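You operate a simulated robot arm through the tools that you are given. There is no shell and no other tool. Be economical: measure what you need, move in short steps, check, and stop when the job is done.

You run a simulated robot arm. Do the job below in one go: nothing can be reset, and whatever is moved stays where it is left.

Task
Take the jar labelled "beans" from the top of the table and leave it on the top of the blue stand.
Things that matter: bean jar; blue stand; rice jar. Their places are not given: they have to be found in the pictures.

Only the result counts: the job must be done as asked and must still hold three seconds after the hand-in. Knocking over, shifting, dropping, spilling or breaking anything else fails it.

Robot
A 6-joint arm with a two-finger parallel gripper, fixed in place. Base frame: the origin is at the foot of the arm, x ahead of it, y to its left, z up; the work surface is at about z = 760. Lengths are in mm, angles in rad, forces in N, time in s.
With the tool pointing down near the work surface it reaches from about 240 to 640 mm from the base axis. Its first joint turns from -1.152 to 1.152 rad. Payload 2.7 kg.
The TCP is the grasp point between the finger pads, 23 mm short of the fingertips. In the tool frame z runs along the fingers and y along their closing line. Largest opening 94 mm; finger width 38, thickness 10; the body of the gripper, 54 by 96 mm, starts 39 mm behind the TCP.
Orientation is told as [roll, pitch, yaw] about the base's x, y, z axes, in that order, counted from this pose: with the fingers straight down and closing along the base's y, the tool's x points along the base's -x, its y along +y and its z along -z.

Tools
- The arm moves only by the tool servo_tool. Its argument "commands" is a list of rows, each an object of numbers (a shift or turn left out is 0, a gripper value left out holds the last): "jaw": the gripper command, from -1 (shut) to 1 (fully open), values between in proportion; "dx", "dy", "dz": the shift along the tool's x, y, z in units of 400 mm (1.0 is 400 mm); "spin": the turn about the tool's z in units of 120 degrees (1.0 is 120 degrees). In form: [{"jaw": .., "dx": .., "dy": .., "dz": .., "spin": ..}, ...]. A call has 1 to 20 rows; each row is the pose to reach, as a shift and turn from the pose commanded when the call began, along the tool's axes at that moment. A call with a number of a shift or a turn outside -1 to 1 is refused whole. Each row takes 0.2 s and may step no farther than 50 mm and 0.15 rad from the row before; otherwise, or with a gripper value out of range, the whole call is refused. A pose out of reach is approached as far as the arm can. The call stops where the force on the tool passes 40 N (or 10 N more than at its start, if that is more) or the arm is blocked; 0.2 s more then pass. Each finger travels about 45 mm/s and halts on what it meets, pressing with about 41 N; the grip force reading is that of the motor and also rises with nothing between the fingers. The clock runs only during rows and for 0.2 s after the last one: add rows that repeat a pose to give the fingers time. The reply holds the time, the measured pose of the TCP, the force on the tool along the base axes, the opening and the grip force, in the units named above and with some noise.
- Cameras (640 x 400 px; columns grow to the right, rows downward): "scene" is fixed at [80.4, -447.5, 1387.5]; the picture's right is [0.66, -0.75, 0.00], its down [-0.54, -0.47, -0.70] and it looks along [0.53, 0.46, -0.71] (base axes); focal length 279 px, centre (320, 200). "wrist" rides on the gripper at [-39, 0, -44] in the tool frame; the picture's right is [0.00, -1.00, 0.00], its down [0.97, 0.00, -0.24] and it looks along [0.24, 0.00, 0.97] (tool axes); focal length 218 px, centre (320, 200).
- snapshot(camera): a new picture of that camera. The clock stands still meanwhile.
- probe_pixels(camera, pixels): for up to 12 pixels [column, row] of the newest picture of that camera ("zoom" is the newest enlarged one), the place [x, y, z] in the base frame of the surface seen there, good to about 2 mm. The clock stands still meanwhile.
- close_up(camera, box): a new picture of the part [left, top, right, bottom] of that camera's present view, enlarged. The clock stands still meanwhile.
- job_done(): hands the job in; it is judged then, once.

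Work in short steps. Measure before you move; look again where a grasp or a placing could have gone wrong, and mend it. You have 60 turns and 22 pictures in all, those below and enlarged ones among them. Open the gripper and draw the arm clear of the work before you hand the job in, unless the task says otherwise; then end with one line.

The tools are called after ">>>" as name(argument=value, ...) on one line, values as JSON. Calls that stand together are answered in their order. servo_tool: Moves the arm, as the interface text tells. Its arguments: {"type":"object","properties":{"commands":{"type":"array","items":{"type":"object","properties":{"jaw":{"type":"number"},"dx":{"type":"number"},"dy":{"type":"number"},"dz":{"type":"number"},"spin":{"type":"number"}}}}},"required":["commands"]} The other tools are called the same way: snapshot (camera) takes a picture; probe_pixels (camera, pixels) gives the place of the surface under pixels of a picture; close_up (camera, box) takes an enlarged picture of a part of a camera's view; job_done () hands the job in.

At the start:

```text
time: 0.0
ee_pos: [358.3, 77.5, 1086.0]
tool_rot: [0.001, 0.001, 0.0]
ft_force: [-0.2, 0.0, 0.2]
finger_gap: 93.9
grip_force: 0.2
```

scene: 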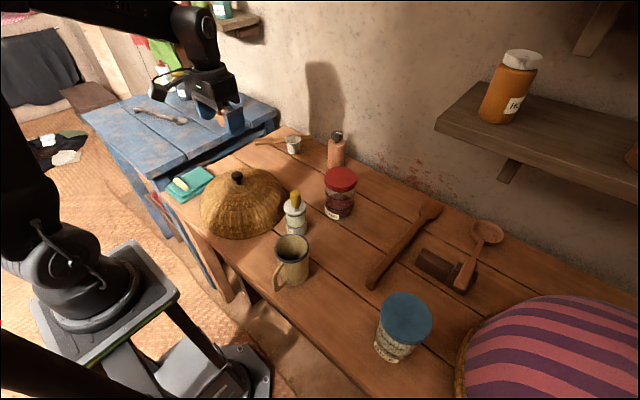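
wrist: 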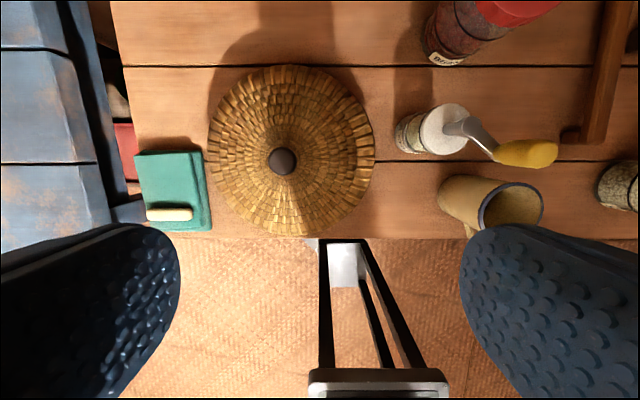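

The scene shows a red-lidded jar at about (340,192), a blue-lidded jar at (402,325), and a possible blue stand (blue table at left). I take close-ups to read the labels.

>>> close_up(camera="scene", box=[260, 120, 440, 370])

>>> close_up(camera="scene", box=[80, 60, 320, 210])

```text
1.60 times, centred on (350, 245) of scene
```

zoom: 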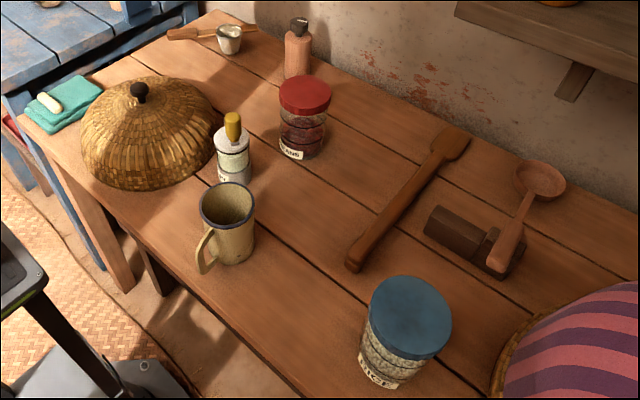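

```text
2.67 times, centred on (200, 135) of scene
```

zoom: 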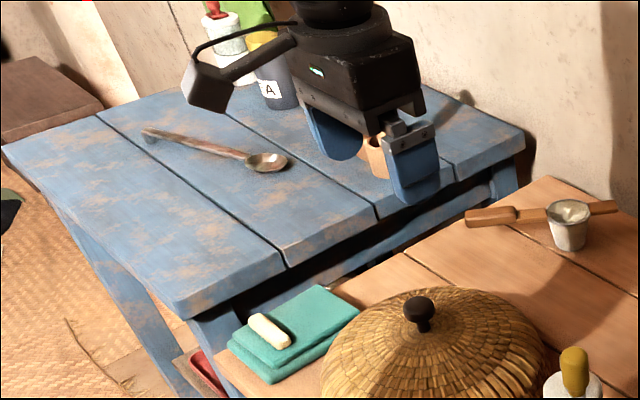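

The red-lidded jar reads "..ANS" (beans) and the blue-lidded one reads "RICE". The blue stand is the blue table at left. I probe points on the stand in the zoom, and the jar and its neighbours in the scene.

>>> probe_pixels(camera="zoom", pixels=[[285, 262], [180, 315], [378, 215], [270, 163], [300, 215], [200, 230], [375, 160], [515, 140], [340, 190], [455, 180], [420, 310], [150, 200]])

>>> probe_pixels(camera="scene", pixels=[[340, 178], [324, 178], [357, 180], [340, 189], [341, 170], [333, 212], [336, 222], [296, 196], [337, 135], [293, 145], [237, 177], [360, 205]])

>>> snapshot(camera="wrist")

```text
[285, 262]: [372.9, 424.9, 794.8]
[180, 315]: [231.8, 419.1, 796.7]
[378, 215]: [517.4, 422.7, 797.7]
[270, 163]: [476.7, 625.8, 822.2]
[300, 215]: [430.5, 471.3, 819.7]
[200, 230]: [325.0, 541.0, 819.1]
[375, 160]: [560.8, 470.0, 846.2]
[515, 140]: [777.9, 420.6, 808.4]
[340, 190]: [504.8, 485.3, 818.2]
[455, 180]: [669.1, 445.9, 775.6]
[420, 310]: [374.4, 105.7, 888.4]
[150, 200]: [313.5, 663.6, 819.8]
```

```text
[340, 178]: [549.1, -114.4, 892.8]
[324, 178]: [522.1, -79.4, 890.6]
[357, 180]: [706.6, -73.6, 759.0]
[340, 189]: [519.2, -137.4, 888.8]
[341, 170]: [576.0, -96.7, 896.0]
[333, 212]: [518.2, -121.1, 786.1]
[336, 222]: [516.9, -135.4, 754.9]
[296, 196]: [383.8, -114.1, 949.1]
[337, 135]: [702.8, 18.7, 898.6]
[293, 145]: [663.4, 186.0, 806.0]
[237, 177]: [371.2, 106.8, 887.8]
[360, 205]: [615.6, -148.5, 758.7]
```

```text
17 pictures are left
```

wrist: 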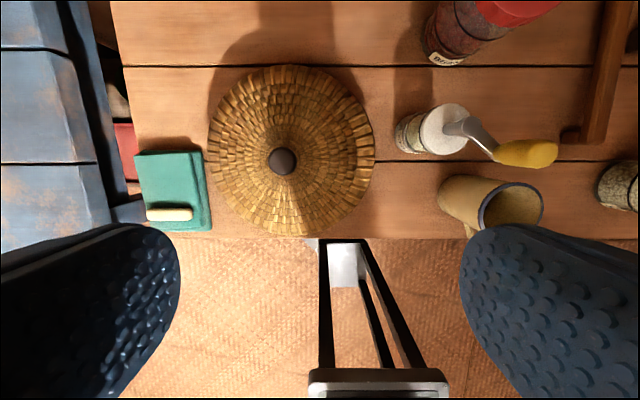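

The bean jar's lid centre is near (549,-114,893), and the stand top is at z≈820. I move above the jar at z 1026, clear of the pump (top 949), and look down.

>>> servo_tool(commands=[{"jaw": 1, "dx": -0.068, "dy": -0.068, "dz": 0.02}, {"dx": -0.136, "dy": -0.137, "dz": 0.04}, {"dx": -0.204, "dy": -0.205, "dz": 0.06}, {"dx": -0.272, "dy": -0.274, "dz": 0.085}, {"dx": -0.34, "dy": -0.342, "dz": 0.11}, {"dx": -0.41, "dy": -0.411, "dz": 0.13}, {"dx": -0.4767, "dy": -0.479, "dz": 0.15}, {"dx": -0.4767, "dy": -0.479, "dz": 0.15}])

>>> snapshot(camera="wrist")

```text
time: 1.8
ee_pos: [551.4, -111.9, 1026.2]
tool_rot: [0.001, 0.002, 0.001]
ft_force: [0.0, 0.2, -0.4]
finger_gap: 94.0
grip_force: 0.1
```

```text
16 pictures are left
```

wrist: 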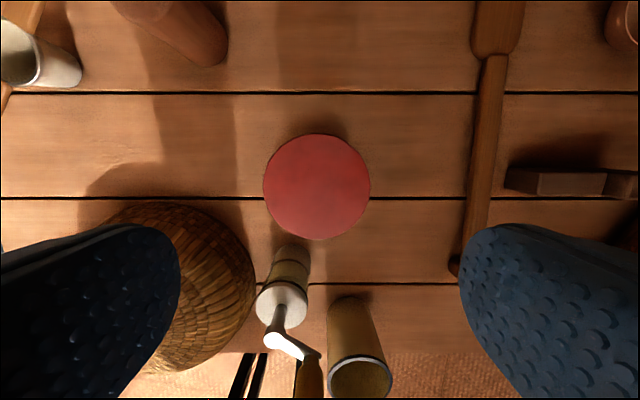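

The lid fills columns 264–371 and rows 134–240. I probe its edges and centre.

>>> probe_pixels(camera="wrist", pixels=[[317, 187], [267, 187], [368, 187], [317, 137], [317, 237], [291, 250], [282, 300], [125, 215], [472, 250], [460, 265], [200, 50]])

>>> close_up(camera="scene", box=[270, 130, 400, 240])

```text
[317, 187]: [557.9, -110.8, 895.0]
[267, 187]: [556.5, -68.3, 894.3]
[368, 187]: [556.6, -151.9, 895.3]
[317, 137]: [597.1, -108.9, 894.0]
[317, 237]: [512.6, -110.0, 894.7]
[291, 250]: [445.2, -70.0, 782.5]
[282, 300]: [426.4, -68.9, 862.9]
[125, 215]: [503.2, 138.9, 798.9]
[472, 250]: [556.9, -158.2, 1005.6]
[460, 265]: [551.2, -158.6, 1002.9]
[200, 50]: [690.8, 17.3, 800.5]
```

```text
3.64 times, centred on (335, 185) of scene
```

zoom: 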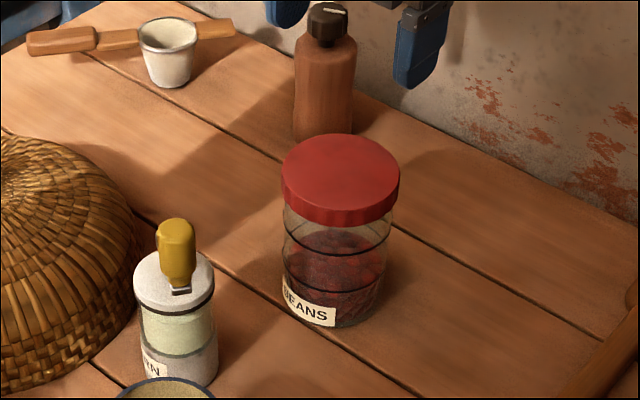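

The lid is about 87 mm across against a 94 mm opening, so centring matters. In the picture the jar centre sits about +3.9 mm in x and +2 mm in y from the tool. I correct, descend to z≈925 (tips about 902, above the lid) and look again.

>>> servo_tool(commands=[{"jaw": 1, "dx": -0.0096, "dy": 0.005, "dz": 0.08}, {"dx": -0.0096, "dy": 0.005, "dz": 0.16}, {"dx": -0.0096, "dy": 0.005, "dz": 0.252}, {"dx": -0.0096, "dy": 0.005, "dz": 0.252}])

>>> snapshot(camera="wrist")

```text
time: 2.8
ee_pos: [551.9, -108.9, 924.7]
tool_rot: [0.0, 0.0, 0.001]
ft_force: [1.0, 0.0, 0.0]
finger_gap: 94.4
grip_force: 0.1
```

```text
14 pictures are left
```

wrist: 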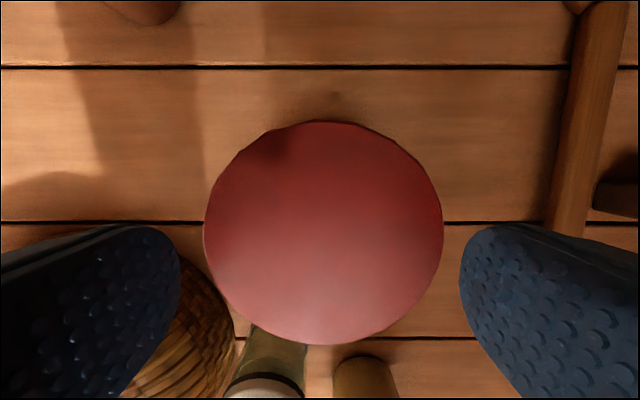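

The lid mid-column is 323.5, so the tool needs about 1.2 mm toward -y and about 2.4 mm in +x. I correct and descend slowly to z≈876, watching the force.

>>> servo_tool(commands=[{"jaw": 1, "dx": -0.006, "dy": -0.003, "dz": 0.0}, {"dx": -0.006, "dy": -0.003, "dz": 0.03}, {"dx": -0.006, "dy": -0.003, "dz": 0.05}, {"dx": -0.006, "dy": -0.003, "dz": 0.07}, {"dx": -0.006, "dy": -0.003, "dz": 0.09}, {"dx": -0.006, "dy": -0.003, "dz": 0.11}, {"dx": -0.006, "dy": -0.003, "dz": 0.1225}, {"dx": -0.006, "dy": -0.003, "dz": 0.1225}])

>>> close_up(camera="scene", box=[270, 130, 400, 240])

```text
time: 3.7
ee_pos: [557.0, -110.5, 915.1]
tool_rot: [0.003, -0.015, 0.002]
ft_force: [-2.3, 0.5, 6.7]
finger_gap: 94.2
grip_force: 0.1
stopped in row 4: the force on the tool passed its limit (the readings are from after the stop); the commanded pose is now the measured one
```

```text
3.64 times, centred on (335, 185) of scene
```

zoom: 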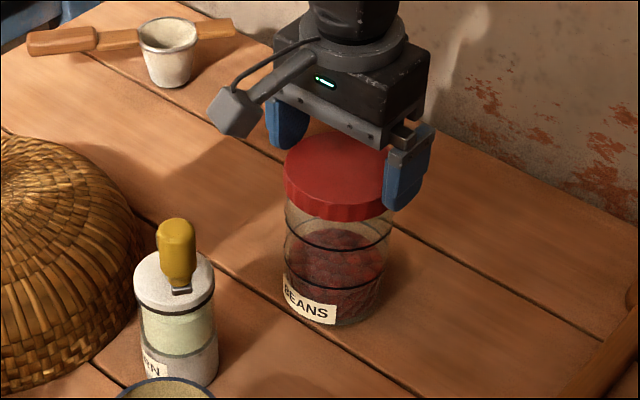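

Contact came at z≈915 (tips about 892), so a finger has landed on the lid rim. I back up 12 mm and look.

>>> servo_tool(commands=[{"jaw": 1, "dz": -0.02}, {"dz": -0.03}, {"dz": -0.03}])

>>> snapshot(camera="wrist")

```text
time: 4.5
ee_pos: [556.9, -110.5, 925.8]
tool_rot: [0.0, -0.014, 0.001]
ft_force: [-0.3, 0.7, -0.5]
finger_gap: 93.9
grip_force: 0.2
```

```text
12 pictures are left
```

wrist: 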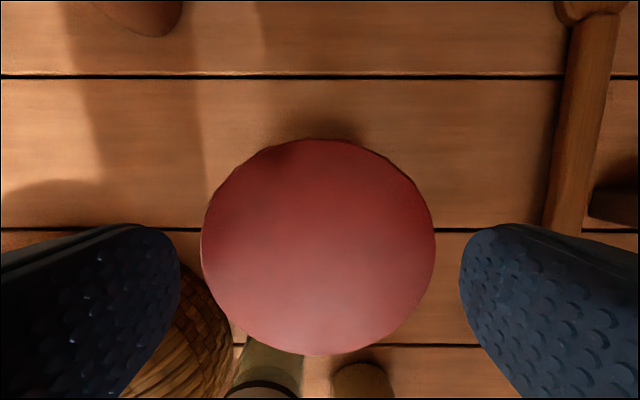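

The lid now spans columns 201–436 and rows 139–354, nearly centred in y and undisturbed, so what touched isn't clear. A box protrudes from the gripper in the scene view, so I zoom in and probe it, the finger tips and the lid.

>>> close_up(camera="scene", box=[300, 130, 370, 190])

```text
6.67 times, centred on (335, 160) of scene
```

zoom: 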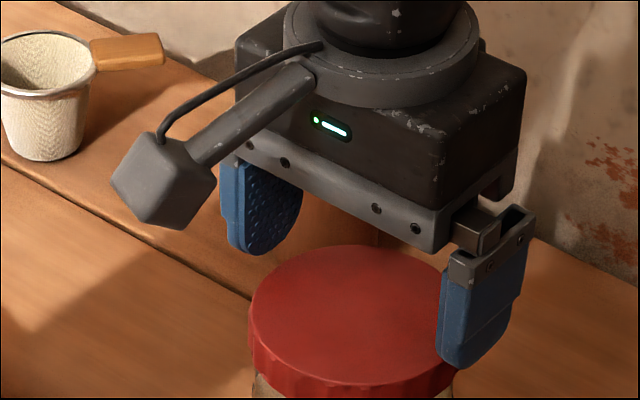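

>>> probe_pixels(camera="zoom", pixels=[[165, 200], [180, 225], [265, 250], [295, 220], [232, 240], [462, 365], [445, 355], [480, 300], [350, 320], [440, 268], [255, 310], [340, 180]])

```text
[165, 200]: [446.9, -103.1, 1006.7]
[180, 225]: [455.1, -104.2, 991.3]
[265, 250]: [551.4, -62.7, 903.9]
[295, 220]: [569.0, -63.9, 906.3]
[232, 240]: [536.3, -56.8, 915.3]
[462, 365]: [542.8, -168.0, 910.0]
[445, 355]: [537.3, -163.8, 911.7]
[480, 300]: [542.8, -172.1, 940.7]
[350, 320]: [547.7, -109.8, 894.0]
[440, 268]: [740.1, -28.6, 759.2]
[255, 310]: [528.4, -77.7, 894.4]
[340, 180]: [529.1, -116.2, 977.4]
```

The box is clear of the pump, and the finger tips sit at z≈904 as expected, so it was a finger on the rim. I measure the lid edges and the finger inner edges precisely in an enlarged wrist view.

>>> close_up(camera="wrist", box=[160, 110, 480, 380])

>>> probe_pixels(camera="wrist", pixels=[[203, 245], [206, 245], [434, 245], [431, 245], [318, 141], [318, 352], [176, 260], [464, 260], [176, 290], [464, 290], [235, 170], [402, 170]])

```text
1.48 times, centred on (320, 245) of wrist
```

zoom: 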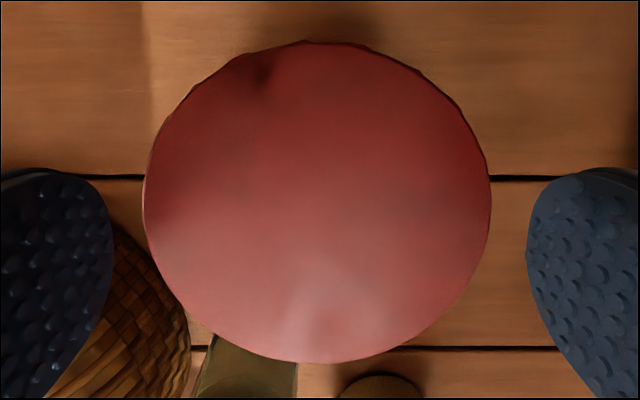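

```text
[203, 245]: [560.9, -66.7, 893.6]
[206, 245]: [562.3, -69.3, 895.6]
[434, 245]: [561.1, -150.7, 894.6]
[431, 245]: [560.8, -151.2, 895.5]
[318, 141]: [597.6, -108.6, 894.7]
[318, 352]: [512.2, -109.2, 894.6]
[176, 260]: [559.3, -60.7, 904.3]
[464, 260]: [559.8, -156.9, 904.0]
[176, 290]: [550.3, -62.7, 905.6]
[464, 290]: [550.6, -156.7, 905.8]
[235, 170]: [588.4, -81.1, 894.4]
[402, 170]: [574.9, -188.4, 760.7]
```

The lid centre is about 0.8 mm toward +y from the finger midline and about 2.5 mm toward -x, with a side margin of only about 2.5 mm. I correct both and descend slowly to see whether it clears the rim.

>>> servo_tool(commands=[{"jaw": 1, "dx": 0.006, "dy": 0.002, "dz": 0.0}, {"dx": 0.006, "dy": 0.002, "dz": 0.01}, {"dx": 0.006, "dy": 0.002, "dz": 0.02}, {"dx": 0.006, "dy": 0.002, "dz": 0.026}, {"dx": 0.006, "dy": 0.002, "dz": 0.032}, {"dx": 0.006, "dy": 0.002, "dz": 0.038}, {"dx": 0.006, "dy": 0.002, "dz": 0.044}, {"dx": 0.006, "dy": 0.002, "dz": 0.05}, {"dx": 0.006, "dy": 0.002, "dz": 0.05}])

```text
time: 6.5
ee_pos: [554.9, -109.6, 905.0]
tool_rot: [0.0, -0.014, 0.003]
ft_force: [0.6, -1.2, 0.5]
finger_gap: 94.1
grip_force: 0.0
```

It cleared: the tips are now at about 882, below the lid top, with no load. I continue slowly down to z≈875.

>>> servo_tool(commands=[{"jaw": 1, "dz": 0.01}, {"dz": 0.02}, {"dz": 0.03}, {"dz": 0.04}, {"dz": 0.05}, {"dz": 0.06}, {"dz": 0.07}, {"dz": 0.075}, {"dz": 0.075}])

```text
time: 8.5
ee_pos: [555.3, -109.2, 876.8]
tool_rot: [0.001, -0.014, 0.003]
ft_force: [0.0, -1.6, 0.7]
finger_gap: 94.0
grip_force: 0.1
```

Depth reached with no load. I close the gripper on the lid and wait for the grip to settle.

>>> servo_tool(commands=[{"jaw": -1}, {"jaw": -1}, {"jaw": -1}, {"jaw": -1}, {"jaw": -1}])

```text
time: 9.7
ee_pos: [555.4, -110.0, 875.4]
tool_rot: [0.003, -0.014, 0.003]
ft_force: [0.9, -0.9, -0.5]
finger_gap: 92.6
grip_force: 41.0
```

The grip holds at 92.6 mm with 41 N. I lift 40 mm slowly and check.

>>> servo_tool(commands=[{"jaw": -1, "dz": -0.01}, {"dz": -0.03}, {"dz": -0.06}, {"dz": -0.1}, {"dz": -0.1}])

>>> snapshot(camera="scene")

```text
time: 10.9
ee_pos: [555.1, -109.2, 915.8]
tool_rot: [0.002, -0.013, 0.001]
ft_force: [-0.1, 0.9, -4.5]
finger_gap: 91.9
grip_force: 41.1
```

```text
9 pictures are left
```

scene: 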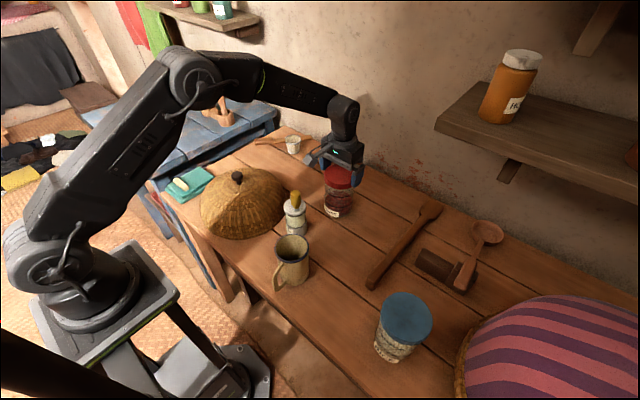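

The jar is lifted and held. I zoom in on the stand, now unobstructed, to pick a free spot.

>>> close_up(camera="scene", box=[80, 60, 320, 210])

```text
2.67 times, centred on (200, 135) of scene
```

zoom: 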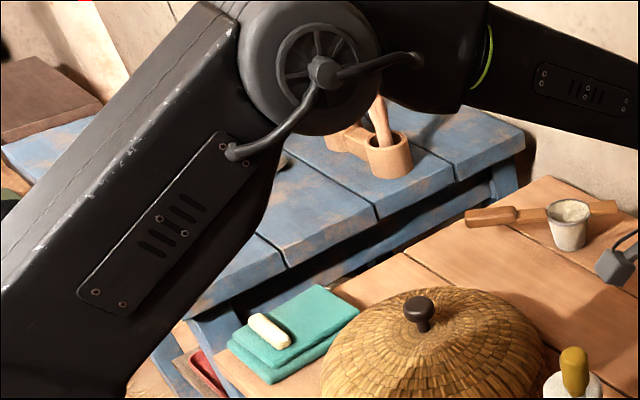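

I probe the wooden holder on the stand (zoom 325–412, 95–180), the stand's front edge, and the bare top.

>>> probe_pixels(camera="zoom", pixels=[[370, 165], [340, 145], [390, 178], [380, 105], [288, 250], [288, 244], [260, 235], [330, 190], [376, 205], [300, 225], [310, 180], [420, 298]])

```text
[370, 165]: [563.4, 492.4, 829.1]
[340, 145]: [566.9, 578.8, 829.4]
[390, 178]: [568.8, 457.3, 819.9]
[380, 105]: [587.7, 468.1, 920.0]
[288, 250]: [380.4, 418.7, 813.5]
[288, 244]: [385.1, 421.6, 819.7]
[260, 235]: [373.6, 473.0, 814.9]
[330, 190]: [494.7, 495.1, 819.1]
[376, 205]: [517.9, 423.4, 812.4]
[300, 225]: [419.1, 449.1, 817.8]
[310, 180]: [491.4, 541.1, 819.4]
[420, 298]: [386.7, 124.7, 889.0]
```

The stand's front edge is at y≈420, and the left plank (x≈230–375) is free around (310,487), within reach. I raise the jar to z≈1060, above the pump, bottle and basket, and swing partway.

>>> servo_tool(commands=[{"jaw": -1, "dz": -0.05}, {"dz": -0.12}, {"dz": -0.2}, {"dz": -0.28}, {"dz": -0.36}, {"dx": 0.01, "dy": 0.05, "dz": -0.36}, {"dx": 0.03, "dy": 0.13, "dz": -0.36}, {"dx": 0.055, "dy": 0.22, "dz": -0.36}, {"dx": 0.08, "dy": 0.31, "dz": -0.36}, {"dx": 0.11, "dy": 0.4, "dz": -0.36}, {"dx": 0.14, "dy": 0.49, "dz": -0.36}, {"dx": 0.17, "dy": 0.58, "dz": -0.36}, {"dx": 0.19, "dy": 0.65, "dz": -0.36}, {"dx": 0.2, "dy": 0.7, "dz": -0.36}, {"dx": 0.2, "dy": 0.7, "dz": -0.36}])

```text
time: 14.1
ee_pos: [470.4, 169.9, 1056.3]
tool_rot: [0.002, -0.014, 0.002]
ft_force: [0.3, -0.3, -3.7]
finger_gap: 91.6
grip_force: 40.9
```

The jar is still held at (470,170,1056). I continue to above the stand spot at (310,487).

>>> servo_tool(commands=[{"jaw": -1, "dx": 0.02, "dy": 0.04}, {"dx": 0.06, "dy": 0.12}, {"dx": 0.105, "dy": 0.21}, {"dx": 0.15, "dy": 0.3}, {"dx": 0.195, "dy": 0.39}, {"dx": 0.24, "dy": 0.48}, {"dx": 0.285, "dy": 0.57}, {"dx": 0.33, "dy": 0.66}, {"dx": 0.37, "dy": 0.735}, {"dx": 0.39, "dy": 0.775}, {"dx": 0.4, "dy": 0.7925}, {"dx": 0.4, "dy": 0.7925}])

>>> snapshot(camera="scene")

>>> snapshot(camera="wrist")

```text
time: 16.7
ee_pos: [312.7, 488.0, 1057.5]
tool_rot: [0.001, -0.014, 0.003]
ft_force: [-0.3, -0.4, -3.1]
finger_gap: 91.7
grip_force: 41.1
```

```text
7 pictures are left
```

scene: 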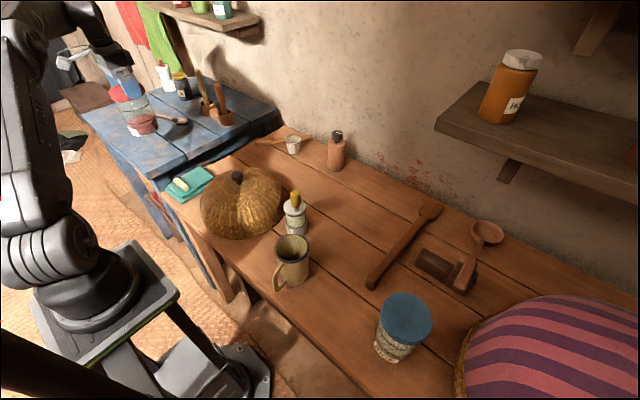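

```text
6 pictures are left
```

wrist: 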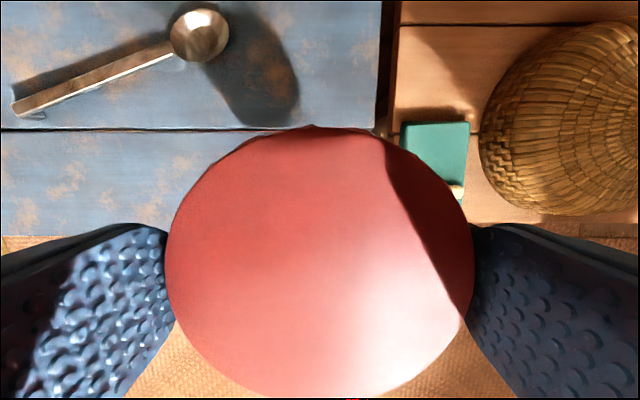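

The ladle lies beyond the groove. I probe the stand's near edge (left, row ~230), the groove, the right edge and the ladle to check the jar's footprint.

>>> probe_pixels(camera="wrist", pixels=[[60, 230], [60, 210], [60, 135], [60, 125], [15, 110], [200, 35], [374, 100], [360, 120], [320, 200], [150, 180]])

```text
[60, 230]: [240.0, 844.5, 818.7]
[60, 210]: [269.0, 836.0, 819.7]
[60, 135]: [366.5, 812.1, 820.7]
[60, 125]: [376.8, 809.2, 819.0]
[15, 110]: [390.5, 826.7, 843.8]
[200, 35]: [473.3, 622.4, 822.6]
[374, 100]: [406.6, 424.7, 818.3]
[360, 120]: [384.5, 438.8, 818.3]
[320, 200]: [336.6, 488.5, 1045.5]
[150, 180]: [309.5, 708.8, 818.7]
```

The lid top is only at z≈1045, so the jar has slipped about 30 mm in the grip and its bottom is near 911, with tips at about 1034. I lower it promptly onto the stand (top 819) without waiting.

>>> servo_tool(commands=[{"jaw": -1, "dz": 0.03}, {"dz": 0.08}, {"dz": 0.13}, {"dz": 0.17}, {"dz": 0.195}, {"dz": 0.21}])

>>> snapshot(camera="wrist")

```text
time: 18.1
ee_pos: [312.7, 486.2, 971.6]
tool_rot: [0.004, -0.015, 0.001]
ft_force: [-0.2, 0.0, -4.8]
finger_gap: 91.8
grip_force: 41.2
```

```text
5 pictures are left
```

wrist: 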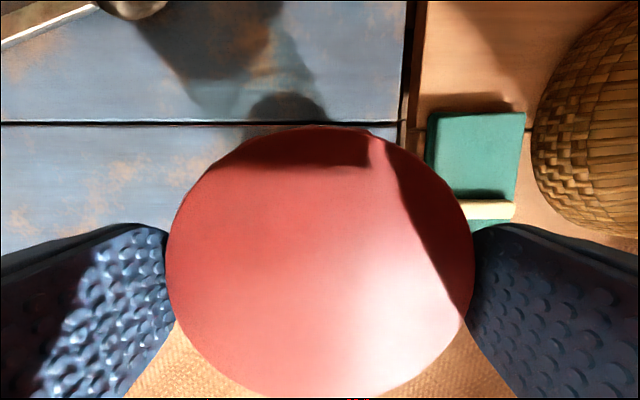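

The lid looks the same as before, so there was no more slip. Its bottom should be about 5 mm above the stand. I lower in 1–2 mm steps until the weight comes off.

>>> servo_tool(commands=[{"jaw": -1, "dz": 0.004}, {"dz": 0.008}, {"dz": 0.012}, {"dz": 0.012}])

>>> close_up(camera="scene", box=[80, 50, 220, 170])

```text
time: 19.1
ee_pos: [313.0, 487.5, 966.1]
tool_rot: [0.002, -0.016, 0.001]
ft_force: [-0.3, 0.0, -3.5]
finger_gap: 92.3
grip_force: 40.8
```

```text
3.33 times, centred on (150, 110) of scene
```

zoom: 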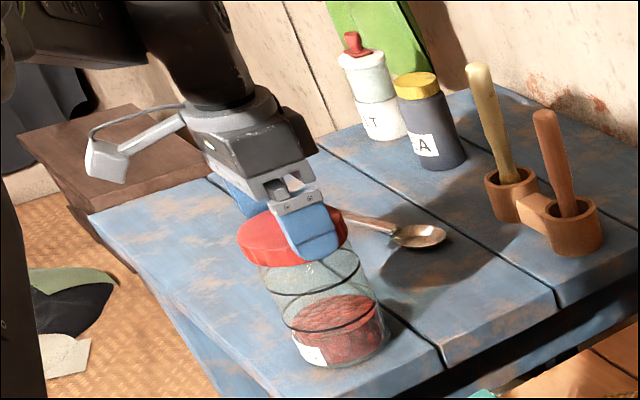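

The jar is just above the plank and still hanging (-3.5 N). I keep lowering in small steps.

>>> servo_tool(commands=[{"jaw": -1, "dz": 0.003}, {"dz": 0.006}, {"dz": 0.006}])

```text
time: 19.9
ee_pos: [312.6, 487.9, 965.0]
tool_rot: [0.002, -0.014, 0.003]
ft_force: [-1.0, 0.5, -0.1]
finger_gap: 91.7
grip_force: 41.0
```

The load has come off (about 0 N), so the jar is touching. I press 1.5 mm more to seat it and check the force.

>>> servo_tool(commands=[{"jaw": -1, "dz": 0.002}, {"dz": 0.004}, {"dz": 0.004}])

```text
time: 20.7
ee_pos: [313.5, 487.5, 965.3]
tool_rot: [0.006, -0.015, 0.0]
ft_force: [-0.4, 3.3, 13.2]
finger_gap: 91.8
grip_force: 41.6
```

It is seated, with 13 N upward. I ease off, open fully, and wait before rising.

>>> servo_tool(commands=[{"jaw": -1, "dz": -0.003}, {"jaw": 1, "dz": -0.003}, {"jaw": 1, "dz": -0.003}, {"jaw": 1, "dz": -0.003}])

>>> snapshot(camera="wrist")

```text
time: 21.7
ee_pos: [313.3, 486.2, 964.9]
tool_rot: [0.0, -0.011, -0.001]
ft_force: [-0.6, -0.1, -0.6]
finger_gap: 94.2
grip_force: 0.0
```

```text
3 pictures are left
```

wrist: 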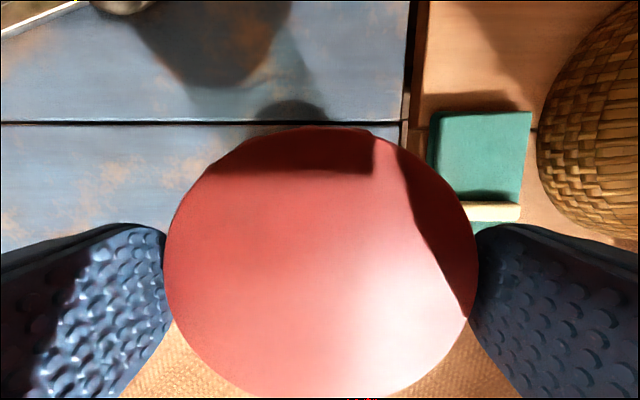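

The jar is free and centred (columns 164–478). I rise slowly straight up, then go higher.

>>> servo_tool(commands=[{"jaw": 1, "dz": -0.01}, {"dz": -0.02}, {"dz": -0.035}, {"dz": -0.06}, {"dz": -0.1}, {"dz": -0.17}, {"dz": -0.25}, {"dz": -0.3}, {"dz": -0.3}])

>>> snapshot(camera="scene")

```text
time: 23.7
ee_pos: [313.4, 485.3, 1084.0]
tool_rot: [0.003, -0.015, 0.002]
ft_force: [0.1, 0.5, 0.0]
finger_gap: 94.2
grip_force: 0.1
```

```text
2 pictures are left
```

scene: 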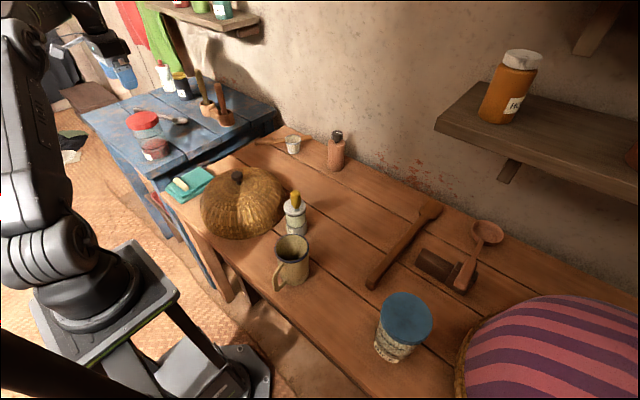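

The jar stands upright on the blue stand at (148,135). The gripper is open and about 107 mm above the lid, and nothing else has moved, so I hand in.

>>> job_done()

```text
The job is handed in.
```

The jar labelled "beans" is standing upright on top of the blue stand, and the job is handed in; it slipped about 30 mm in the grip on the way but was not dropped, and nothing else appears to have moved.
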